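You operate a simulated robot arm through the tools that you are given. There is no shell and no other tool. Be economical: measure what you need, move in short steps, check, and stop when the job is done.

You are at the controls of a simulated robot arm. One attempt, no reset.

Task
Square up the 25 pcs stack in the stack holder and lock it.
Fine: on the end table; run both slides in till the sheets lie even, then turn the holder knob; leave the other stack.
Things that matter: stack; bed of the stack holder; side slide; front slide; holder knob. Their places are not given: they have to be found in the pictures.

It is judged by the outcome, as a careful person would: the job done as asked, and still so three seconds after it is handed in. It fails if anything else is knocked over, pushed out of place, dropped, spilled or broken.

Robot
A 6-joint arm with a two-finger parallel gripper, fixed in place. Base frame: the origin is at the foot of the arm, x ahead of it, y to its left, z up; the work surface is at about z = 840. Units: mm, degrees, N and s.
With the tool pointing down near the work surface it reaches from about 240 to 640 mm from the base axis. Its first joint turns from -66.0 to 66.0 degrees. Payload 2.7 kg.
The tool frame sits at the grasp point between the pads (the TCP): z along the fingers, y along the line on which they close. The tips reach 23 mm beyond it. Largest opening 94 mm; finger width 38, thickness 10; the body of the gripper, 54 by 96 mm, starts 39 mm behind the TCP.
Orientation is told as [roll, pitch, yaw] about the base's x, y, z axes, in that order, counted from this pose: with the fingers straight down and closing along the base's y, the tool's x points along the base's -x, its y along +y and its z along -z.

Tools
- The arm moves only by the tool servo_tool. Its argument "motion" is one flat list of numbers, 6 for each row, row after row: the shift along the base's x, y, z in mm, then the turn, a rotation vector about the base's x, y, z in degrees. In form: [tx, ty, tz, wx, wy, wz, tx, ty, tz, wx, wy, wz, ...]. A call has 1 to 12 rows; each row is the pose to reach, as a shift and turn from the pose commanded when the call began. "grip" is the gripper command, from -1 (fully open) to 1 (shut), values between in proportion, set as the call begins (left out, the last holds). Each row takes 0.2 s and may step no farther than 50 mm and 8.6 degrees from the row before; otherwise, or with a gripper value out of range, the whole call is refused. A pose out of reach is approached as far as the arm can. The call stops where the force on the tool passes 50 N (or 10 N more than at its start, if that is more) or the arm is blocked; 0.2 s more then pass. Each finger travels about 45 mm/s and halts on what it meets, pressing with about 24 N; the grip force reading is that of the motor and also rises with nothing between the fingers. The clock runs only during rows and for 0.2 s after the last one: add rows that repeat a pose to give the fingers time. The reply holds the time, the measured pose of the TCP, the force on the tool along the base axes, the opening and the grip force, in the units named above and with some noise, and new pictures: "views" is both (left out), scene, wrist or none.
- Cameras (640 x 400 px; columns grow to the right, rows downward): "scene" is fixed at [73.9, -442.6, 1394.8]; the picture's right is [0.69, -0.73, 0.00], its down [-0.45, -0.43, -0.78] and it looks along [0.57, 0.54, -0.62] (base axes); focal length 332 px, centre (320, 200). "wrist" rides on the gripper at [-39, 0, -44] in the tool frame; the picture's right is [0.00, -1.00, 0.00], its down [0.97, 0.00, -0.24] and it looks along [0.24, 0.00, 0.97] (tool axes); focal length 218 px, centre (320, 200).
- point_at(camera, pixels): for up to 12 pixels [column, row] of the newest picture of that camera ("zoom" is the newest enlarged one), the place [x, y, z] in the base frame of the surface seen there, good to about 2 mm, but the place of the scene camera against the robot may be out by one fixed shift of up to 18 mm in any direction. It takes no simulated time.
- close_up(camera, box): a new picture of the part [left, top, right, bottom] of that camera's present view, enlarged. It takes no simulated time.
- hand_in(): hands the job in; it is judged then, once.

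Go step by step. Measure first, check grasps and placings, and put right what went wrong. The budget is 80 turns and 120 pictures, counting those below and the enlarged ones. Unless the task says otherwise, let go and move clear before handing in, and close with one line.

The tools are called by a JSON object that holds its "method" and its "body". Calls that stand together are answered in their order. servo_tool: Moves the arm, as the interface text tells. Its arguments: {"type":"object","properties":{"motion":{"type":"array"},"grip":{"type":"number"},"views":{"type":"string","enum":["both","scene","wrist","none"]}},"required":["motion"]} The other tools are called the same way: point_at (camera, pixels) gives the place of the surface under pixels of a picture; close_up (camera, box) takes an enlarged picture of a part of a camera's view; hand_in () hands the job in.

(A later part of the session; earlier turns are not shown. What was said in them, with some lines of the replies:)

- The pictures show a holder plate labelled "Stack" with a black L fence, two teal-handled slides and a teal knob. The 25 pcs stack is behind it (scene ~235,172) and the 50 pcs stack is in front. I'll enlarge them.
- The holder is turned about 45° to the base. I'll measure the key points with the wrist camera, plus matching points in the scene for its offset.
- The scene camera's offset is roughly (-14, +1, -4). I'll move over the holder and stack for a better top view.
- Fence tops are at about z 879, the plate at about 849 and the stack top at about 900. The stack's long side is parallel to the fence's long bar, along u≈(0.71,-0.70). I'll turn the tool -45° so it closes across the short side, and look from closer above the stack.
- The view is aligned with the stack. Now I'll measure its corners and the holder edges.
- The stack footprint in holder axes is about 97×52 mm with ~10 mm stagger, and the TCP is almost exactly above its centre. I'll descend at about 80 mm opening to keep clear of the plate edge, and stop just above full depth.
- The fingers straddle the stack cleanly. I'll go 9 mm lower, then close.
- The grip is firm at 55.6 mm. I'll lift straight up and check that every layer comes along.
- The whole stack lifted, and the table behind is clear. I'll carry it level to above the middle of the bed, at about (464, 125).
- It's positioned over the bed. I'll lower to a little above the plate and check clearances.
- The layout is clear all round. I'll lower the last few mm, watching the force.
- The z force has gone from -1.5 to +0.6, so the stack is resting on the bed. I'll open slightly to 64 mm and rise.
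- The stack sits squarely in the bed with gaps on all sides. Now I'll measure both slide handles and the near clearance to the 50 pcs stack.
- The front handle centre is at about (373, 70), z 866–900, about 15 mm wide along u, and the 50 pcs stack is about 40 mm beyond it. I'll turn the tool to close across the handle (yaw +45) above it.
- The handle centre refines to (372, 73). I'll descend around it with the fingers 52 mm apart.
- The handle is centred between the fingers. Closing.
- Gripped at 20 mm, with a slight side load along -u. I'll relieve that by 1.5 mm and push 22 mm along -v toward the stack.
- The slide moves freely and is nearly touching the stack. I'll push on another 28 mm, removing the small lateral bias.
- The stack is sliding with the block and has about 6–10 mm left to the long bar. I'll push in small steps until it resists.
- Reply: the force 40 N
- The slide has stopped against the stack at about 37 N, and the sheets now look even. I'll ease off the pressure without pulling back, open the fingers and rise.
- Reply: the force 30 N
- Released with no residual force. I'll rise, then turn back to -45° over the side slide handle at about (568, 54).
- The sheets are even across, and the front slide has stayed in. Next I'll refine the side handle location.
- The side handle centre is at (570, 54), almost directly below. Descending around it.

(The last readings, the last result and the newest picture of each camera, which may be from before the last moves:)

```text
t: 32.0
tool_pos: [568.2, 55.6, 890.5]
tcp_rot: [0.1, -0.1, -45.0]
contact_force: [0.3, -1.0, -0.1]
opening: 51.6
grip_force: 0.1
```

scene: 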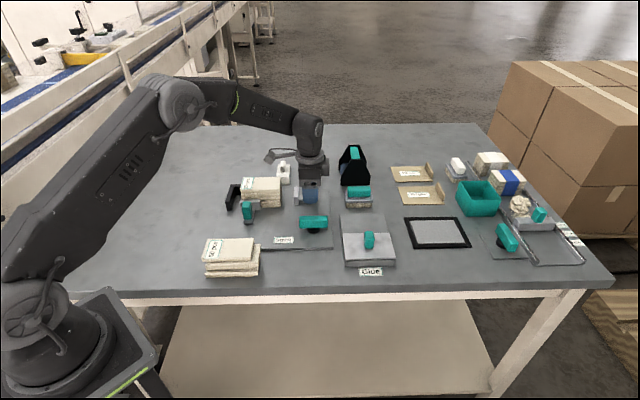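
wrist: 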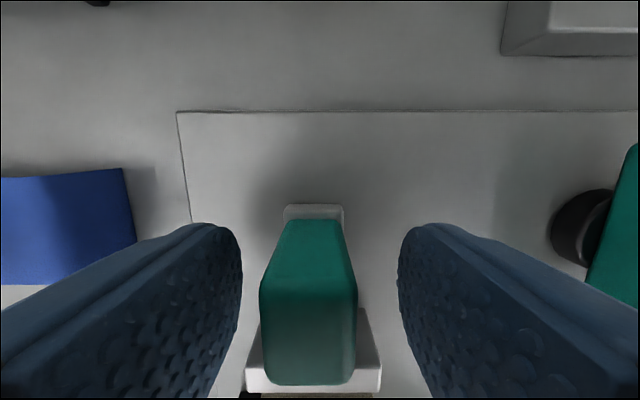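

The handle is between the fingers, about 2 mm off centre. I'll correct that and close.

{"method": "servo_tool", "body": {"motion": [1.2, 1.2, 0, 0, 0, 0, 1.2, 1.2, 0, 0, 0, 0, 1.2, 1.2, 0, 0, 0, 0, 1.2, 1.2, 0, 0, 0, 0], "grip": 1, "views": "none"}}

{"method": "servo_tool", "body": {"motion": [-2, 2, 0, 0, 0, 0, -4, 4, 0, 0, 0, 0, -6, 6, 0, 0, 0, 0, -8.5, 8.5, 0, 0, 0, 0, -11, 11, 0, 0, 0, 0, -13.5, 13.5, 0, 0, 0, 0, -16, 16, 0, 0, 0, 0, -18.5, 18.5, 0, 0, 0, 0, -21, 21, 0, 0, 0, 0]}}

{"method": "close_up", "body": {"camera": "scene", "box": [190, 140, 330, 260]}}

```text
t: 33.0
tool_pos: [569.1, 57.5, 890.9]
tcp_rot: [0.0, 0.0, -45.0]
contact_force: [-1.9, -1.9, 1.4]
opening: 19.7
grip_force: 44.9
```

```text
t: 35.0
tool_pos: [550.4, 77.0, 890.2]
tcp_rot: [0.1, -0.2, -44.9]
contact_force: [-1.1, -1.2, 15.3]
opening: 19.8
grip_force: 45.0
```

scene: 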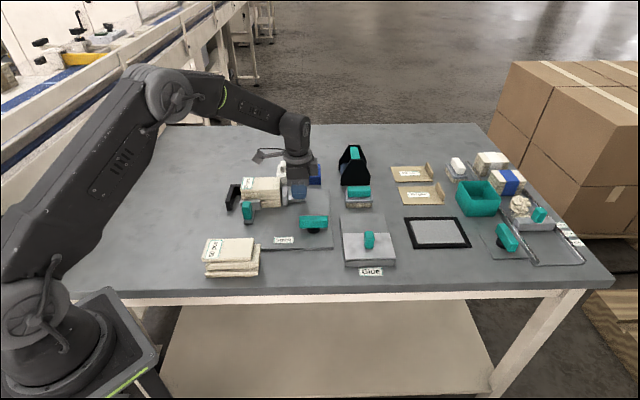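
wrist: 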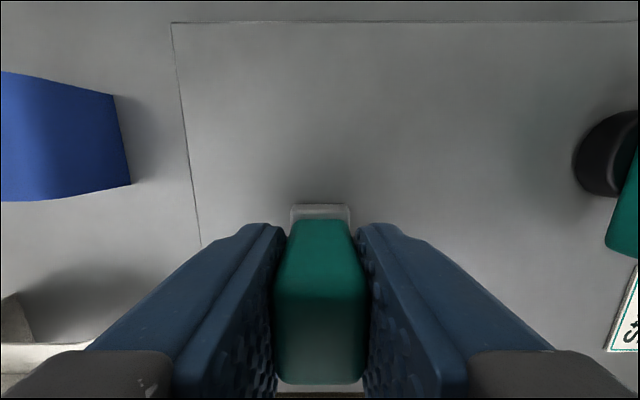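

```text
3.33 times, centred on (260, 200) of scene
```

zoom: 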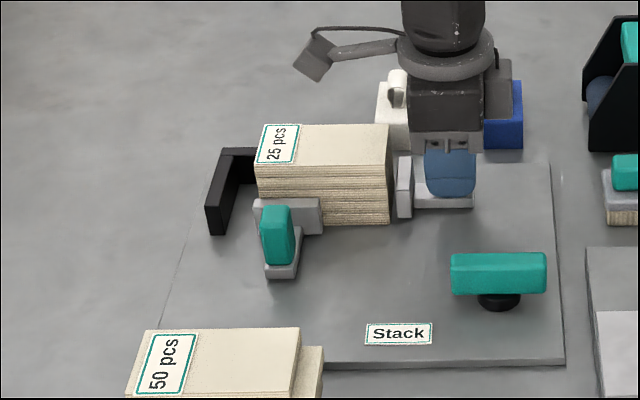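

The side slide runs freely and is about to meet the stack, with about 30 mm to go to the short bar. Continuing.

{"method": "servo_tool", "body": {"motion": [-1.7, 1.7, 0.5, 0, 0, 0, -3.4, 3.4, 0.5, 0, 0, 0, -5.1, 5.1, 0.5, 0, 0, 0, -6.8, 6.8, 0.5, 0, 0, 0, -8.5, 8.5, 0.5, 0, 0, 0, -10.2, 10.2, 0.5, 0, 0, 0, -11.9, 11.9, 0.5, 0, 0, 0, -13.6, 13.6, 0.5, 0, 0, 0, -15.3, 15.3, 0.5, 0, 0, 0, -17, 17, 0.5, 0, 0, 0], "views": "none"}}

{"method": "close_up", "body": {"camera": "scene", "box": [190, 140, 330, 260]}}

```text
t: 37.2
tool_pos: [533.3, 92.9, 890.5]
tcp_rot: [-0.1, 0.0, -45.0]
contact_force: [-0.4, -2.8, 1.4]
opening: 19.7
grip_force: 44.6
```

```text
3.33 times, centred on (260, 200) of scene
```

zoom: 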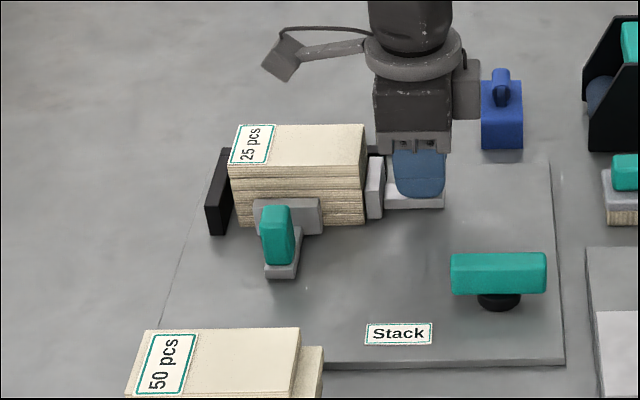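

The stack is moving with the slide and a few mm remain to the short bar. I'll push in small steps until it resists.

{"method": "servo_tool", "body": {"motion": [-1, 1, 0, 0, 0, 0, -2, 2, 0, 0, 0, 0, -3, 3, 0, 0, 0, 0, -4, 4, 0, 0, 0, 0, -5, 5, 0, 0, 0, 0, -6, 6, 0, 0, 0, 0, -7, 7, 0, 0, 0, 0, -8, 8, 0, 0, 0, 0, -9, 9, 0, 0, 0, 0, -10, 10, 0, 0, 0, 0], "views": "none"}}

{"method": "close_up", "body": {"camera": "scene", "box": [190, 140, 330, 260]}}

```text
t: 39.4
tool_pos: [525.4, 100.6, 891.3]
tcp_rot: [0.1, -0.4, -44.9]
contact_force: [36.9, -16.0, -7.0]
opening: 19.9
grip_force: 44.9
```

```text
3.33 times, centred on (260, 200) of scene
```

zoom: 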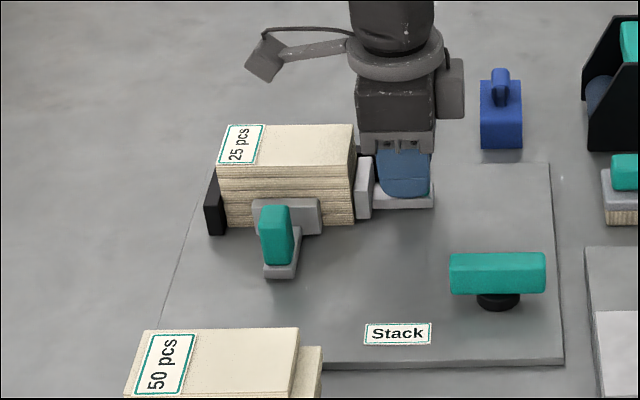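

The stack is against the short bar (about 38 N, slide stopped). I'll ease off, release and rise.

{"method": "servo_tool", "body": {"motion": [1, -1, 0, 0, 0, 0, 1.5, -1.5, 0, 0, 0, 0], "views": "none"}}

{"method": "servo_tool", "body": {"motion": [0, 0, 0, 0, 0, 0, 0, 0, 0, 0, 0, 0, 0, 0, 0, 0, 0, 0], "grip": -0.1, "views": "none"}}

{"method": "servo_tool", "body": {"motion": [0, 0, 30, 0, 0, 0, 0, 0, 65, 0, 0, 0, 0, 0, 100, 0, 0, 0, 0, 0, 130, 0, 0, 0, -12, -25, 150, 0, 0, 0, -25, -50, 160, 0, 0, 0, -25, -50, 160, 0, 0, 0]}}

{"method": "close_up", "body": {"camera": "scene", "box": [190, 140, 330, 260]}}

```text
t: 40.0
tool_pos: [525.5, 100.6, 891.1]
tcp_rot: [0.1, -0.3, -44.9]
contact_force: [17.2, -12.2, 10.2]
opening: 20.0
grip_force: 44.9
```

```text
t: 40.8
tool_pos: [520.1, 102.4, 887.1]
tcp_rot: [-0.6, 0.5, -44.9]
contact_force: [-32.4, -1.3, 1.5]
opening: 40.8
grip_force: 0.1
```

```text
t: 42.4
tool_pos: [498.6, 53.4, 1051.4]
tcp_rot: [0.0, 0.0, -45.0]
contact_force: [-1.0, 0.5, -0.3]
opening: 51.8
grip_force: 0.1
```

scene: 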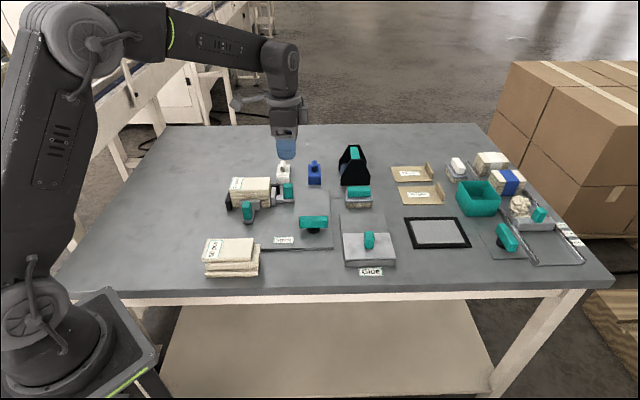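
wrist: 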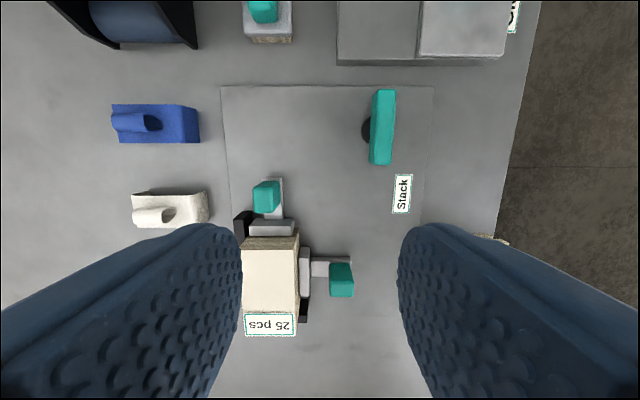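

```text
3.33 times, centred on (260, 200) of scene
```

zoom: 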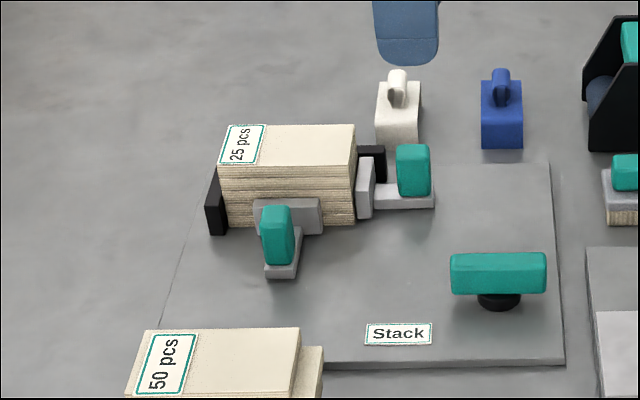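

During release a finger briefly touched the end of the fence bar (opening 40.8, about 32 N), but the scene shows no shift. I'll check the squareness closely from above, and measure the knob.

{"method": "close_up", "body": {"camera": "wrist", "box": [220, 160, 380, 340]}}

{"method": "point_at", "body": {"camera": "wrist", "pixels": [[376, 93], [392, 93], [372, 160], [388, 160], [383, 125], [366, 125], [366, 140], [225, 88], [245, 250], [292, 252], [267, 300], [236, 225]]}}

{"method": "close_up", "body": {"camera": "scene", "box": [280, 200, 350, 250]}}

```text
2.22 times, centred on (300, 250) of wrist
```

zoom: 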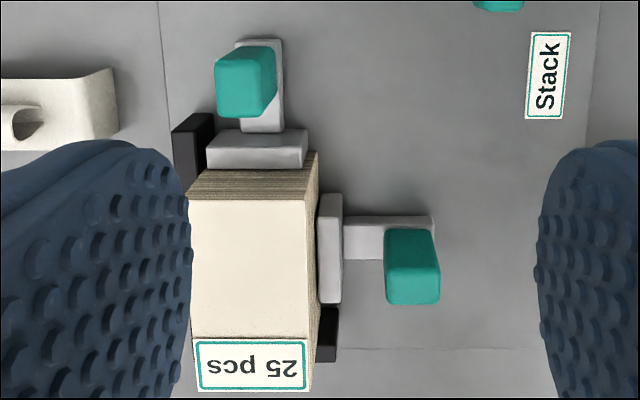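

```text
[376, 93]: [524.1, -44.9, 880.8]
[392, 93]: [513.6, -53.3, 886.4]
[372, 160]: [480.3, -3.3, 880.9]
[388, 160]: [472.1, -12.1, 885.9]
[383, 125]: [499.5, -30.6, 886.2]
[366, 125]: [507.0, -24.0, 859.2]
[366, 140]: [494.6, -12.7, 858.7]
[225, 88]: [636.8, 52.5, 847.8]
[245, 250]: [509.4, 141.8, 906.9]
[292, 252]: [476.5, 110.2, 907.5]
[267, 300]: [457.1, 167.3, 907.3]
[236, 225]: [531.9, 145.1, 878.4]
```

```text
8.00 times, centred on (315, 225) of scene
```

zoom: 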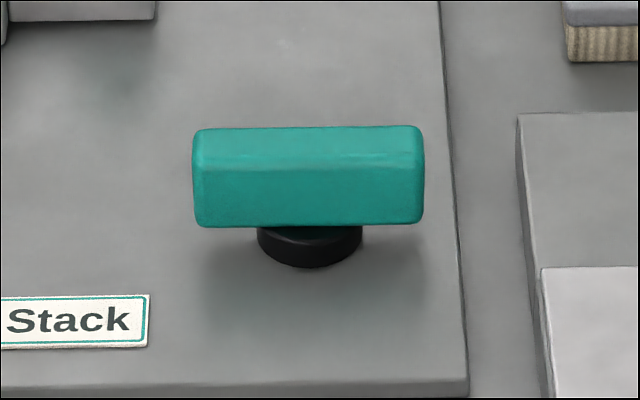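

The stack is square against both bars with both slides touching it. The knob bar runs along u, centred near (497, -29), top z 886. I'll move above it.

{"method": "servo_tool", "body": {"motion": [0, -28, -10, 0, 0, 0, -1, -56, -20, 0, 0, 0, -1.5, -82.5, -40, 0, 0, 0, -1.5, -82.5, -40, 0, 0, 0], "views": "wrist"}}

{"method": "close_up", "body": {"camera": "wrist", "box": [240, 90, 400, 260]}}

```text
t: 43.4
tool_pos: [498.0, -28.6, 1010.4]
tcp_rot: [0.0, 0.1, -45.0]
contact_force: [-1.2, -0.2, -0.2]
opening: 51.8
grip_force: 0.0
```

wrist: 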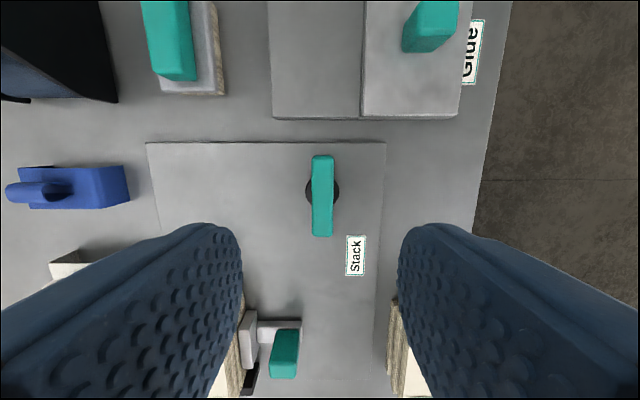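

```text
2.35 times, centred on (320, 175) of wrist
```

zoom: 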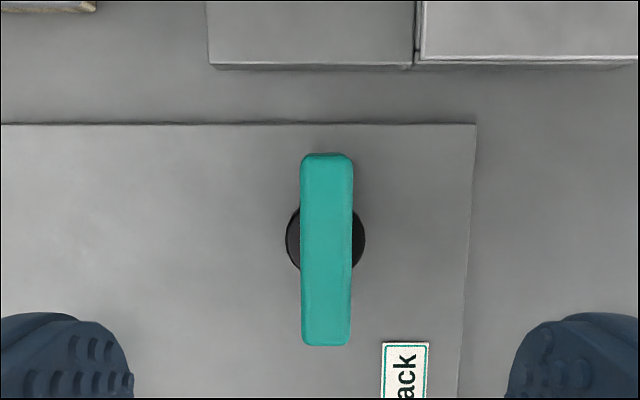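

{"method": "point_at", "body": {"camera": "zoom", "pixels": [[326, 158], [326, 340], [326, 249], [305, 249], [346, 249], [291, 238], [360, 238]]}}

```text
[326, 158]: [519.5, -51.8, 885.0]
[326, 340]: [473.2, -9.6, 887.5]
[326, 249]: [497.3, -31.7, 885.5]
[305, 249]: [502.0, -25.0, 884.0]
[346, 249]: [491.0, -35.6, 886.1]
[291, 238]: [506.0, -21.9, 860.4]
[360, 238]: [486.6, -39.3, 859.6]
```

The knob axis is at (496.4, -30.7). I'll centre on it and descend to z≈889.

{"method": "servo_tool", "body": {"motion": [-1.2, -1.7, -35, 0, 0, 0, -1.2, -1.7, -70, 0, 0, 0, -1.2, -1.7, -98, 0, 0, 0, -1.2, -1.7, -114, 0, 0, 0, -1.2, -1.7, -121, 0, 0, 0, -1.2, -1.7, -121, 0, 0, 0], "views": "wrist"}}

{"method": "close_up", "body": {"camera": "scene", "box": [230, 140, 370, 260]}}

```text
t: 44.8
tool_pos: [497.0, -31.4, 889.2]
tcp_rot: [0.0, -0.1, -45.0]
contact_force: [-0.5, -0.2, -1.0]
opening: 51.7
grip_force: 0.0
```

wrist: 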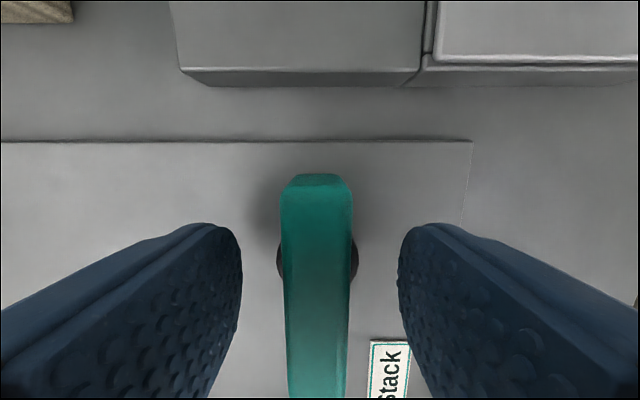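

```text
3.33 times, centred on (300, 200) of scene
```

zoom: 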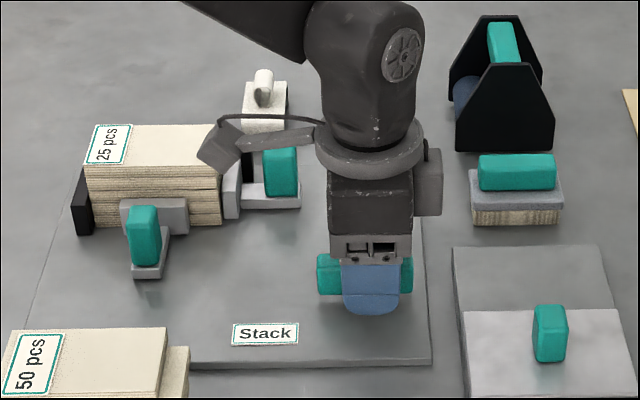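

The bar is centred between the fingers. I'll close, then turn clockwise a little as a test.

{"method": "servo_tool", "body": {"motion": [0, 0, 0, 0, 0, 0, 0, 0, 0, 0, 0, 0, 0, 0, 0, 0, 0, 0, 0, 0, 0, 0, 0, 0], "grip": 1, "views": "none"}}

{"method": "servo_tool", "body": {"motion": [0, 0, 0, 0, 0, -5, 0, 0, 0, 0, 0, -10, 0, 0, 0, 0, 0, -15, 0, 0, 0, 0, 0, -15]}}

```text
t: 45.8
tool_pos: [497.6, -31.5, 890.6]
tcp_rot: [0.2, -0.2, -45.0]
contact_force: [6.7, 6.8, -5.4]
opening: 17.8
grip_force: 45.2
```

```text
t: 46.8
tool_pos: [498.9, -31.4, 889.0]
tcp_rot: [0.0, 0.0, -59.6]
contact_force: [4.6, 15.7, 1.4]
opening: 27.9
grip_force: 45.7
```

scene: 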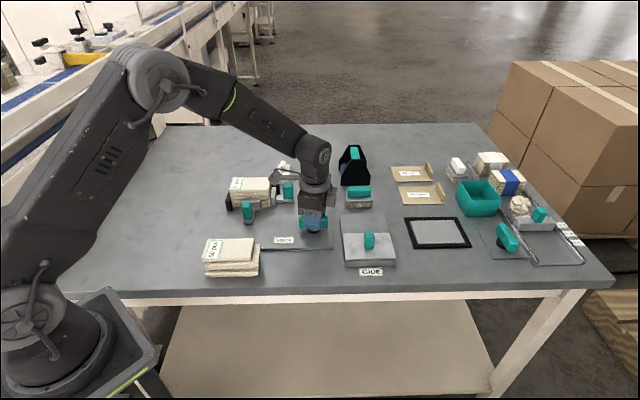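
wrist: 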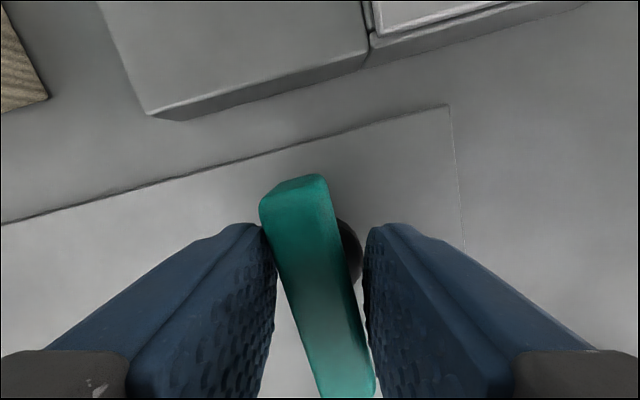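

The opening was forced to 28 mm and the bar stayed put, so clockwise is against its stop. I'll go back and turn counter-clockwise.

{"method": "servo_tool", "body": {"motion": [0, 0, 0, 0, 0, 5, 0, 0, 0, 0, 0, 10, 0, 0, 0, 0, 0, 15, 0, 0, 0, 0, 0, 15, 0, 0, 0, 0, 0, 20, 0, 0, 0, 0, 0, 25, 0, 0, 0, 0, 0, 30, 0, 0, 0, 0, 0, 35, 0, 0, 0, 0, 0, 35]}}

```text
t: 48.8
tool_pos: [499.7, -30.1, 890.4]
tcp_rot: [0.3, -0.6, -24.8]
contact_force: [31.2, 14.6, -8.3]
opening: 17.8
grip_force: 44.9
```

scene: 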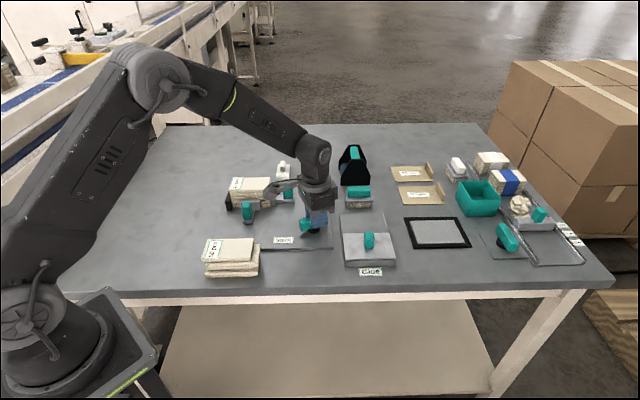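
wrist: 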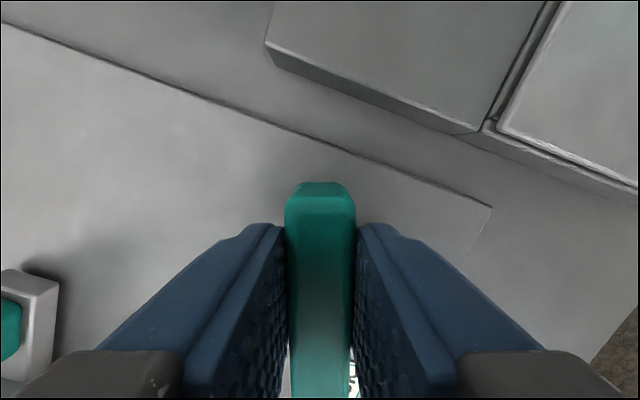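

The knob turns counter-clockwise with the gripper. I'll relieve the side load (+x) and continue toward 90°.

{"method": "servo_tool", "body": {"motion": [1.5, 0.7, 0, 0, 0, 0, 2.5, 1, 0, 0, 0, 5, 2.5, 1, 0, 0, 0, 11, 2.5, 1, 0, 0, 0, 17, 2.5, 1, 0, 0, 0, 23, 2.5, 1, 0, 0, 0, 29, 2.5, 1, 0, 0, 0, 29], "views": "wrist"}}

```text
t: 50.4
tool_pos: [501.5, -27.5, 889.7]
tcp_rot: [-0.1, -0.6, 4.4]
contact_force: [24.2, 32.7, 2.3]
opening: 17.6
grip_force: 45.3
```

wrist: 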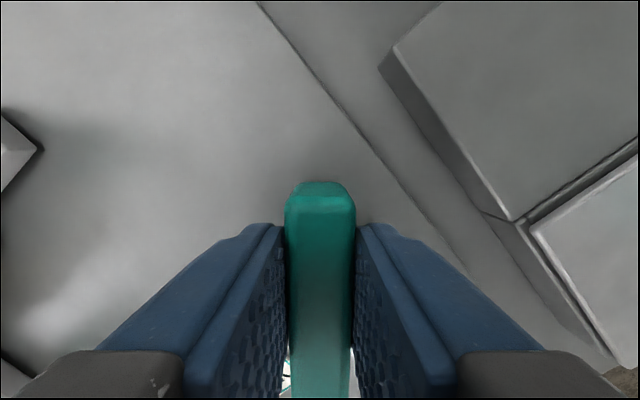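

The knob is 49° round. There's a side load of (24, 33), so I'll shift the tool with it to relieve it and check.

{"method": "servo_tool", "body": {"motion": [1, 1.5, 0, 0, 0, 0, 2, 3, 0, 0, 0, 0, 2, 3, 0, 0, 0, 0], "views": "none"}}

{"method": "close_up", "body": {"camera": "scene", "box": [230, 140, 370, 260]}}

```text
t: 51.2
tool_pos: [501.0, -28.1, 888.2]
tcp_rot: [0.0, 0.0, 3.8]
contact_force: [6.7, 16.9, 7.8]
opening: 17.9
grip_force: 45.2
```

```text
3.33 times, centred on (300, 200) of scene
```

zoom: 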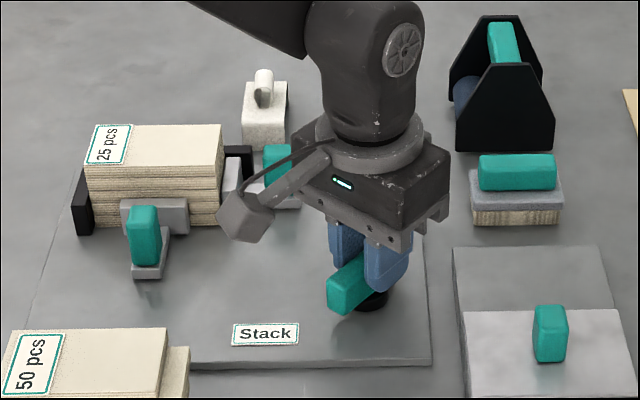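

The load dropped and the knob is at about 49°. I'll continue with a small extra shift until it reaches 90° or stops.

{"method": "servo_tool", "body": {"motion": [0.7, 1.5, 0, 0, 0, 6, 0.7, 1.5, 0, 0, 0, 12, 0.7, 1.5, 0, 0, 0, 18, 0.7, 1.5, 0, 0, 0, 24, 0.7, 1.5, 0, 0, 0, 30, 0.7, 1.5, 0, 0, 0, 36, 0.7, 1.5, 0, 0, 0, 41, 0.7, 1.5, 0, 0, 0, 41], "views": "wrist"}}

{"method": "close_up", "body": {"camera": "scene", "box": [230, 140, 370, 260]}}

```text
t: 52.6
tool_pos: [498.6, -24.0, 889.3]
tcp_rot: [0.3, 0.2, 39.6]
contact_force: [-10.6, 3.0, 6.8]
opening: 18.0
grip_force: 44.2
stopped in row 7: the force on the tool passed its limit (the readings are from after the stop); the commanded pose is now the measured one
```

wrist: 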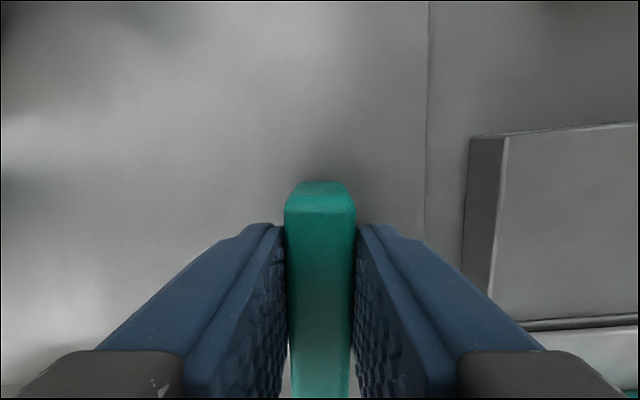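

```text
3.33 times, centred on (300, 200) of scene
```

zoom: 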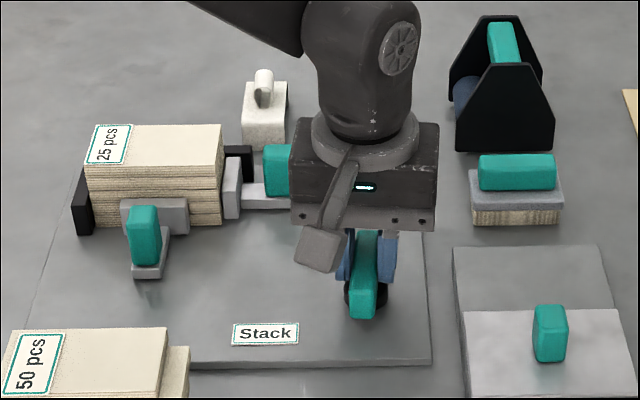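

The knob is at about 85° and the load has settled. I'll turn a few more degrees to reach its end.

{"method": "servo_tool", "body": {"motion": [0, 0, 0, 0, 0, 3, 0, 0, 0, 0, 0, 6, 0, 0, 0, 0, 0, 8, 0, 0, 0, 0, 0, 8], "views": "wrist"}}

```text
t: 53.6
tool_pos: [499.1, -24.0, 889.8]
tcp_rot: [0.5, 0.2, 47.3]
contact_force: [-17.9, 26.6, 18.5]
opening: 19.5
grip_force: 45.4
```

wrist: 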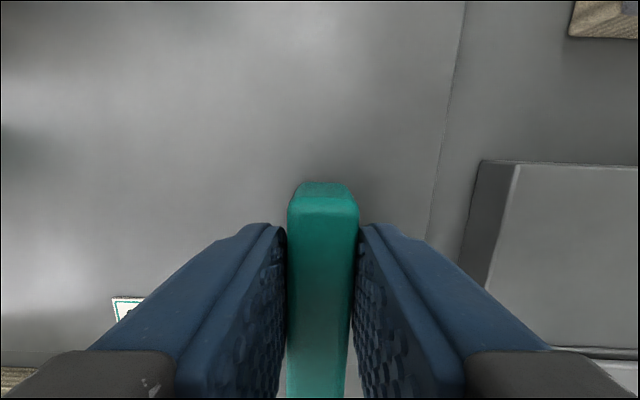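

The opening widened to 19.5 and the turn now resists, so the knob is at its end stop (about 90°). I'll release and rise.

{"method": "servo_tool", "body": {"motion": [0, 0, 0, 0, 0, 0, 0, 0, 0, 0, 0, 0, 0, 0, 0, 0, 0, 0], "grip": -0.1, "views": "none"}}

{"method": "servo_tool", "body": {"motion": [0, 0, 30, 0, 0, 0, 0, 0, 65, 0, 0, 0, 0, 0, 100, 0, 0, 0, 0, 0, 140, 0, 0, 0, -20, 0, 170, 0, 0, 0, -40, 0, 190, 0, 0, 0, -40, 0, 190, 0, 0, 0]}}

{"method": "close_up", "body": {"camera": "scene", "box": [200, 150, 350, 280]}}

{"method": "close_up", "body": {"camera": "wrist", "box": [220, 0, 480, 250]}}

```text
t: 54.4
tool_pos: [500.5, -26.2, 889.3]
tcp_rot: [0.2, 0.2, 47.5]
contact_force: [-0.1, -0.1, 1.1]
opening: 51.6
grip_force: 0.1
```

```text
t: 56.0
tool_pos: [460.9, -25.6, 1081.0]
tcp_rot: [0.3, 0.2, 47.6]
contact_force: [-0.7, -0.6, 0.2]
opening: 51.6
grip_force: 0.0
```

scene: 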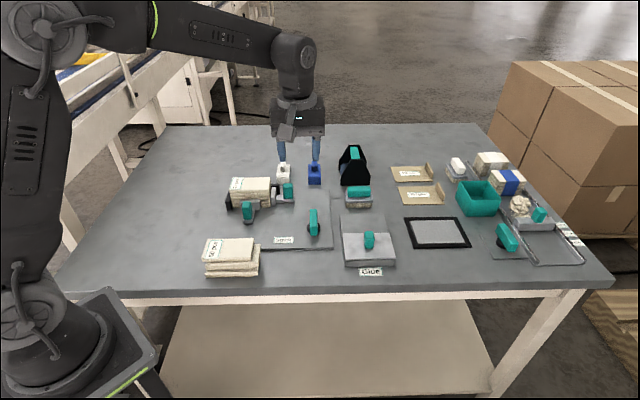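
wrist: 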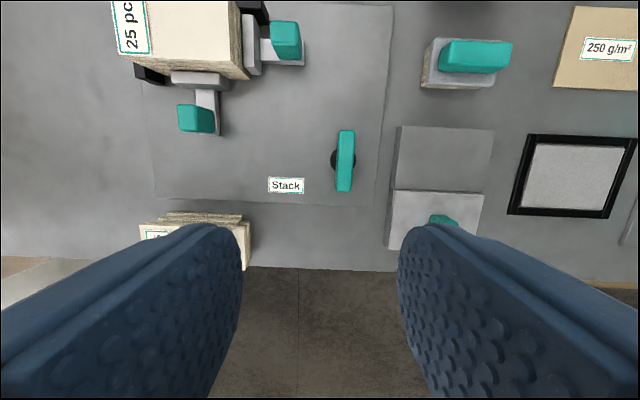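

```text
3.08 times, centred on (275, 215) of scene
```

zoom: 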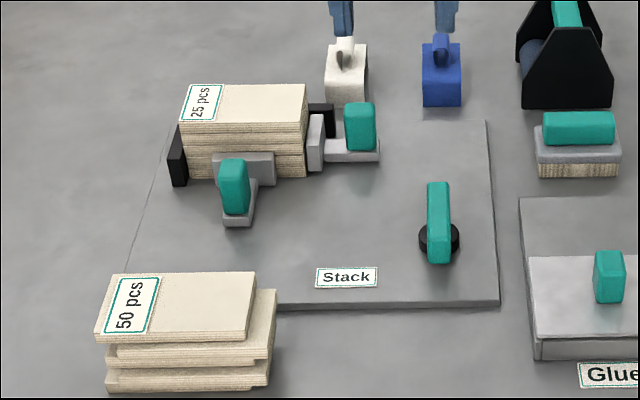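

```text
1.60 times, centred on (350, 125) of wrist
```

zoom: 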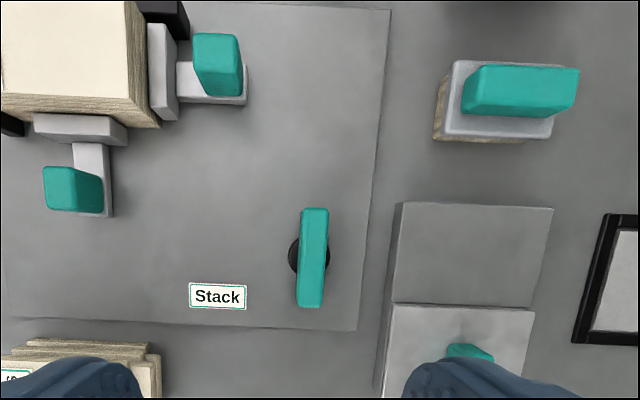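

The knob now lies crosswise. Last checks are the knob angle and a tight close-up of the stack edges.

{"method": "point_at", "body": {"camera": "zoom", "pixels": [[315, 213], [311, 302], [313, 258], [145, 120], [162, 112], [95, 122]]}}

{"method": "close_up", "body": {"camera": "scene", "box": [220, 165, 310, 235]}}

```text
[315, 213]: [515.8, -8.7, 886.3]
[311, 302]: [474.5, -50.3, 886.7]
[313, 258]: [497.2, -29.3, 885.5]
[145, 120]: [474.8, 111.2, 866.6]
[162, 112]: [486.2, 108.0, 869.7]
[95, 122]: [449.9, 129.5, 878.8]
```

```text
5.71 times, centred on (265, 200) of scene
```

zoom: 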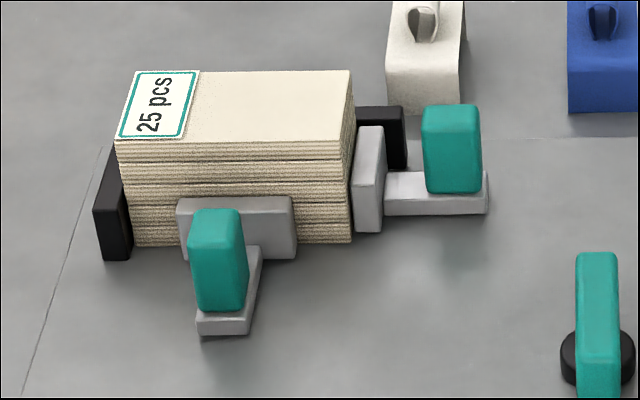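

The knob bar now points along (41, 42), exactly 90° from where it started. The sheets are even, both slides bear on the stack, the arm is clear, and the 50 pcs stack is untouched. Handing in.

{"method": "hand_in", "body": {}}

```text
The job is handed in.
```

The 25 pcs stack is squared up in the stack holder: both slides are run in, the sheets lie even, and the knob is turned 90° to its stop. The 50 pcs stack was left alone. While releasing the side slide, a finger briefly touched the end of the fence bar (about 32 N); nothing visibly moved.
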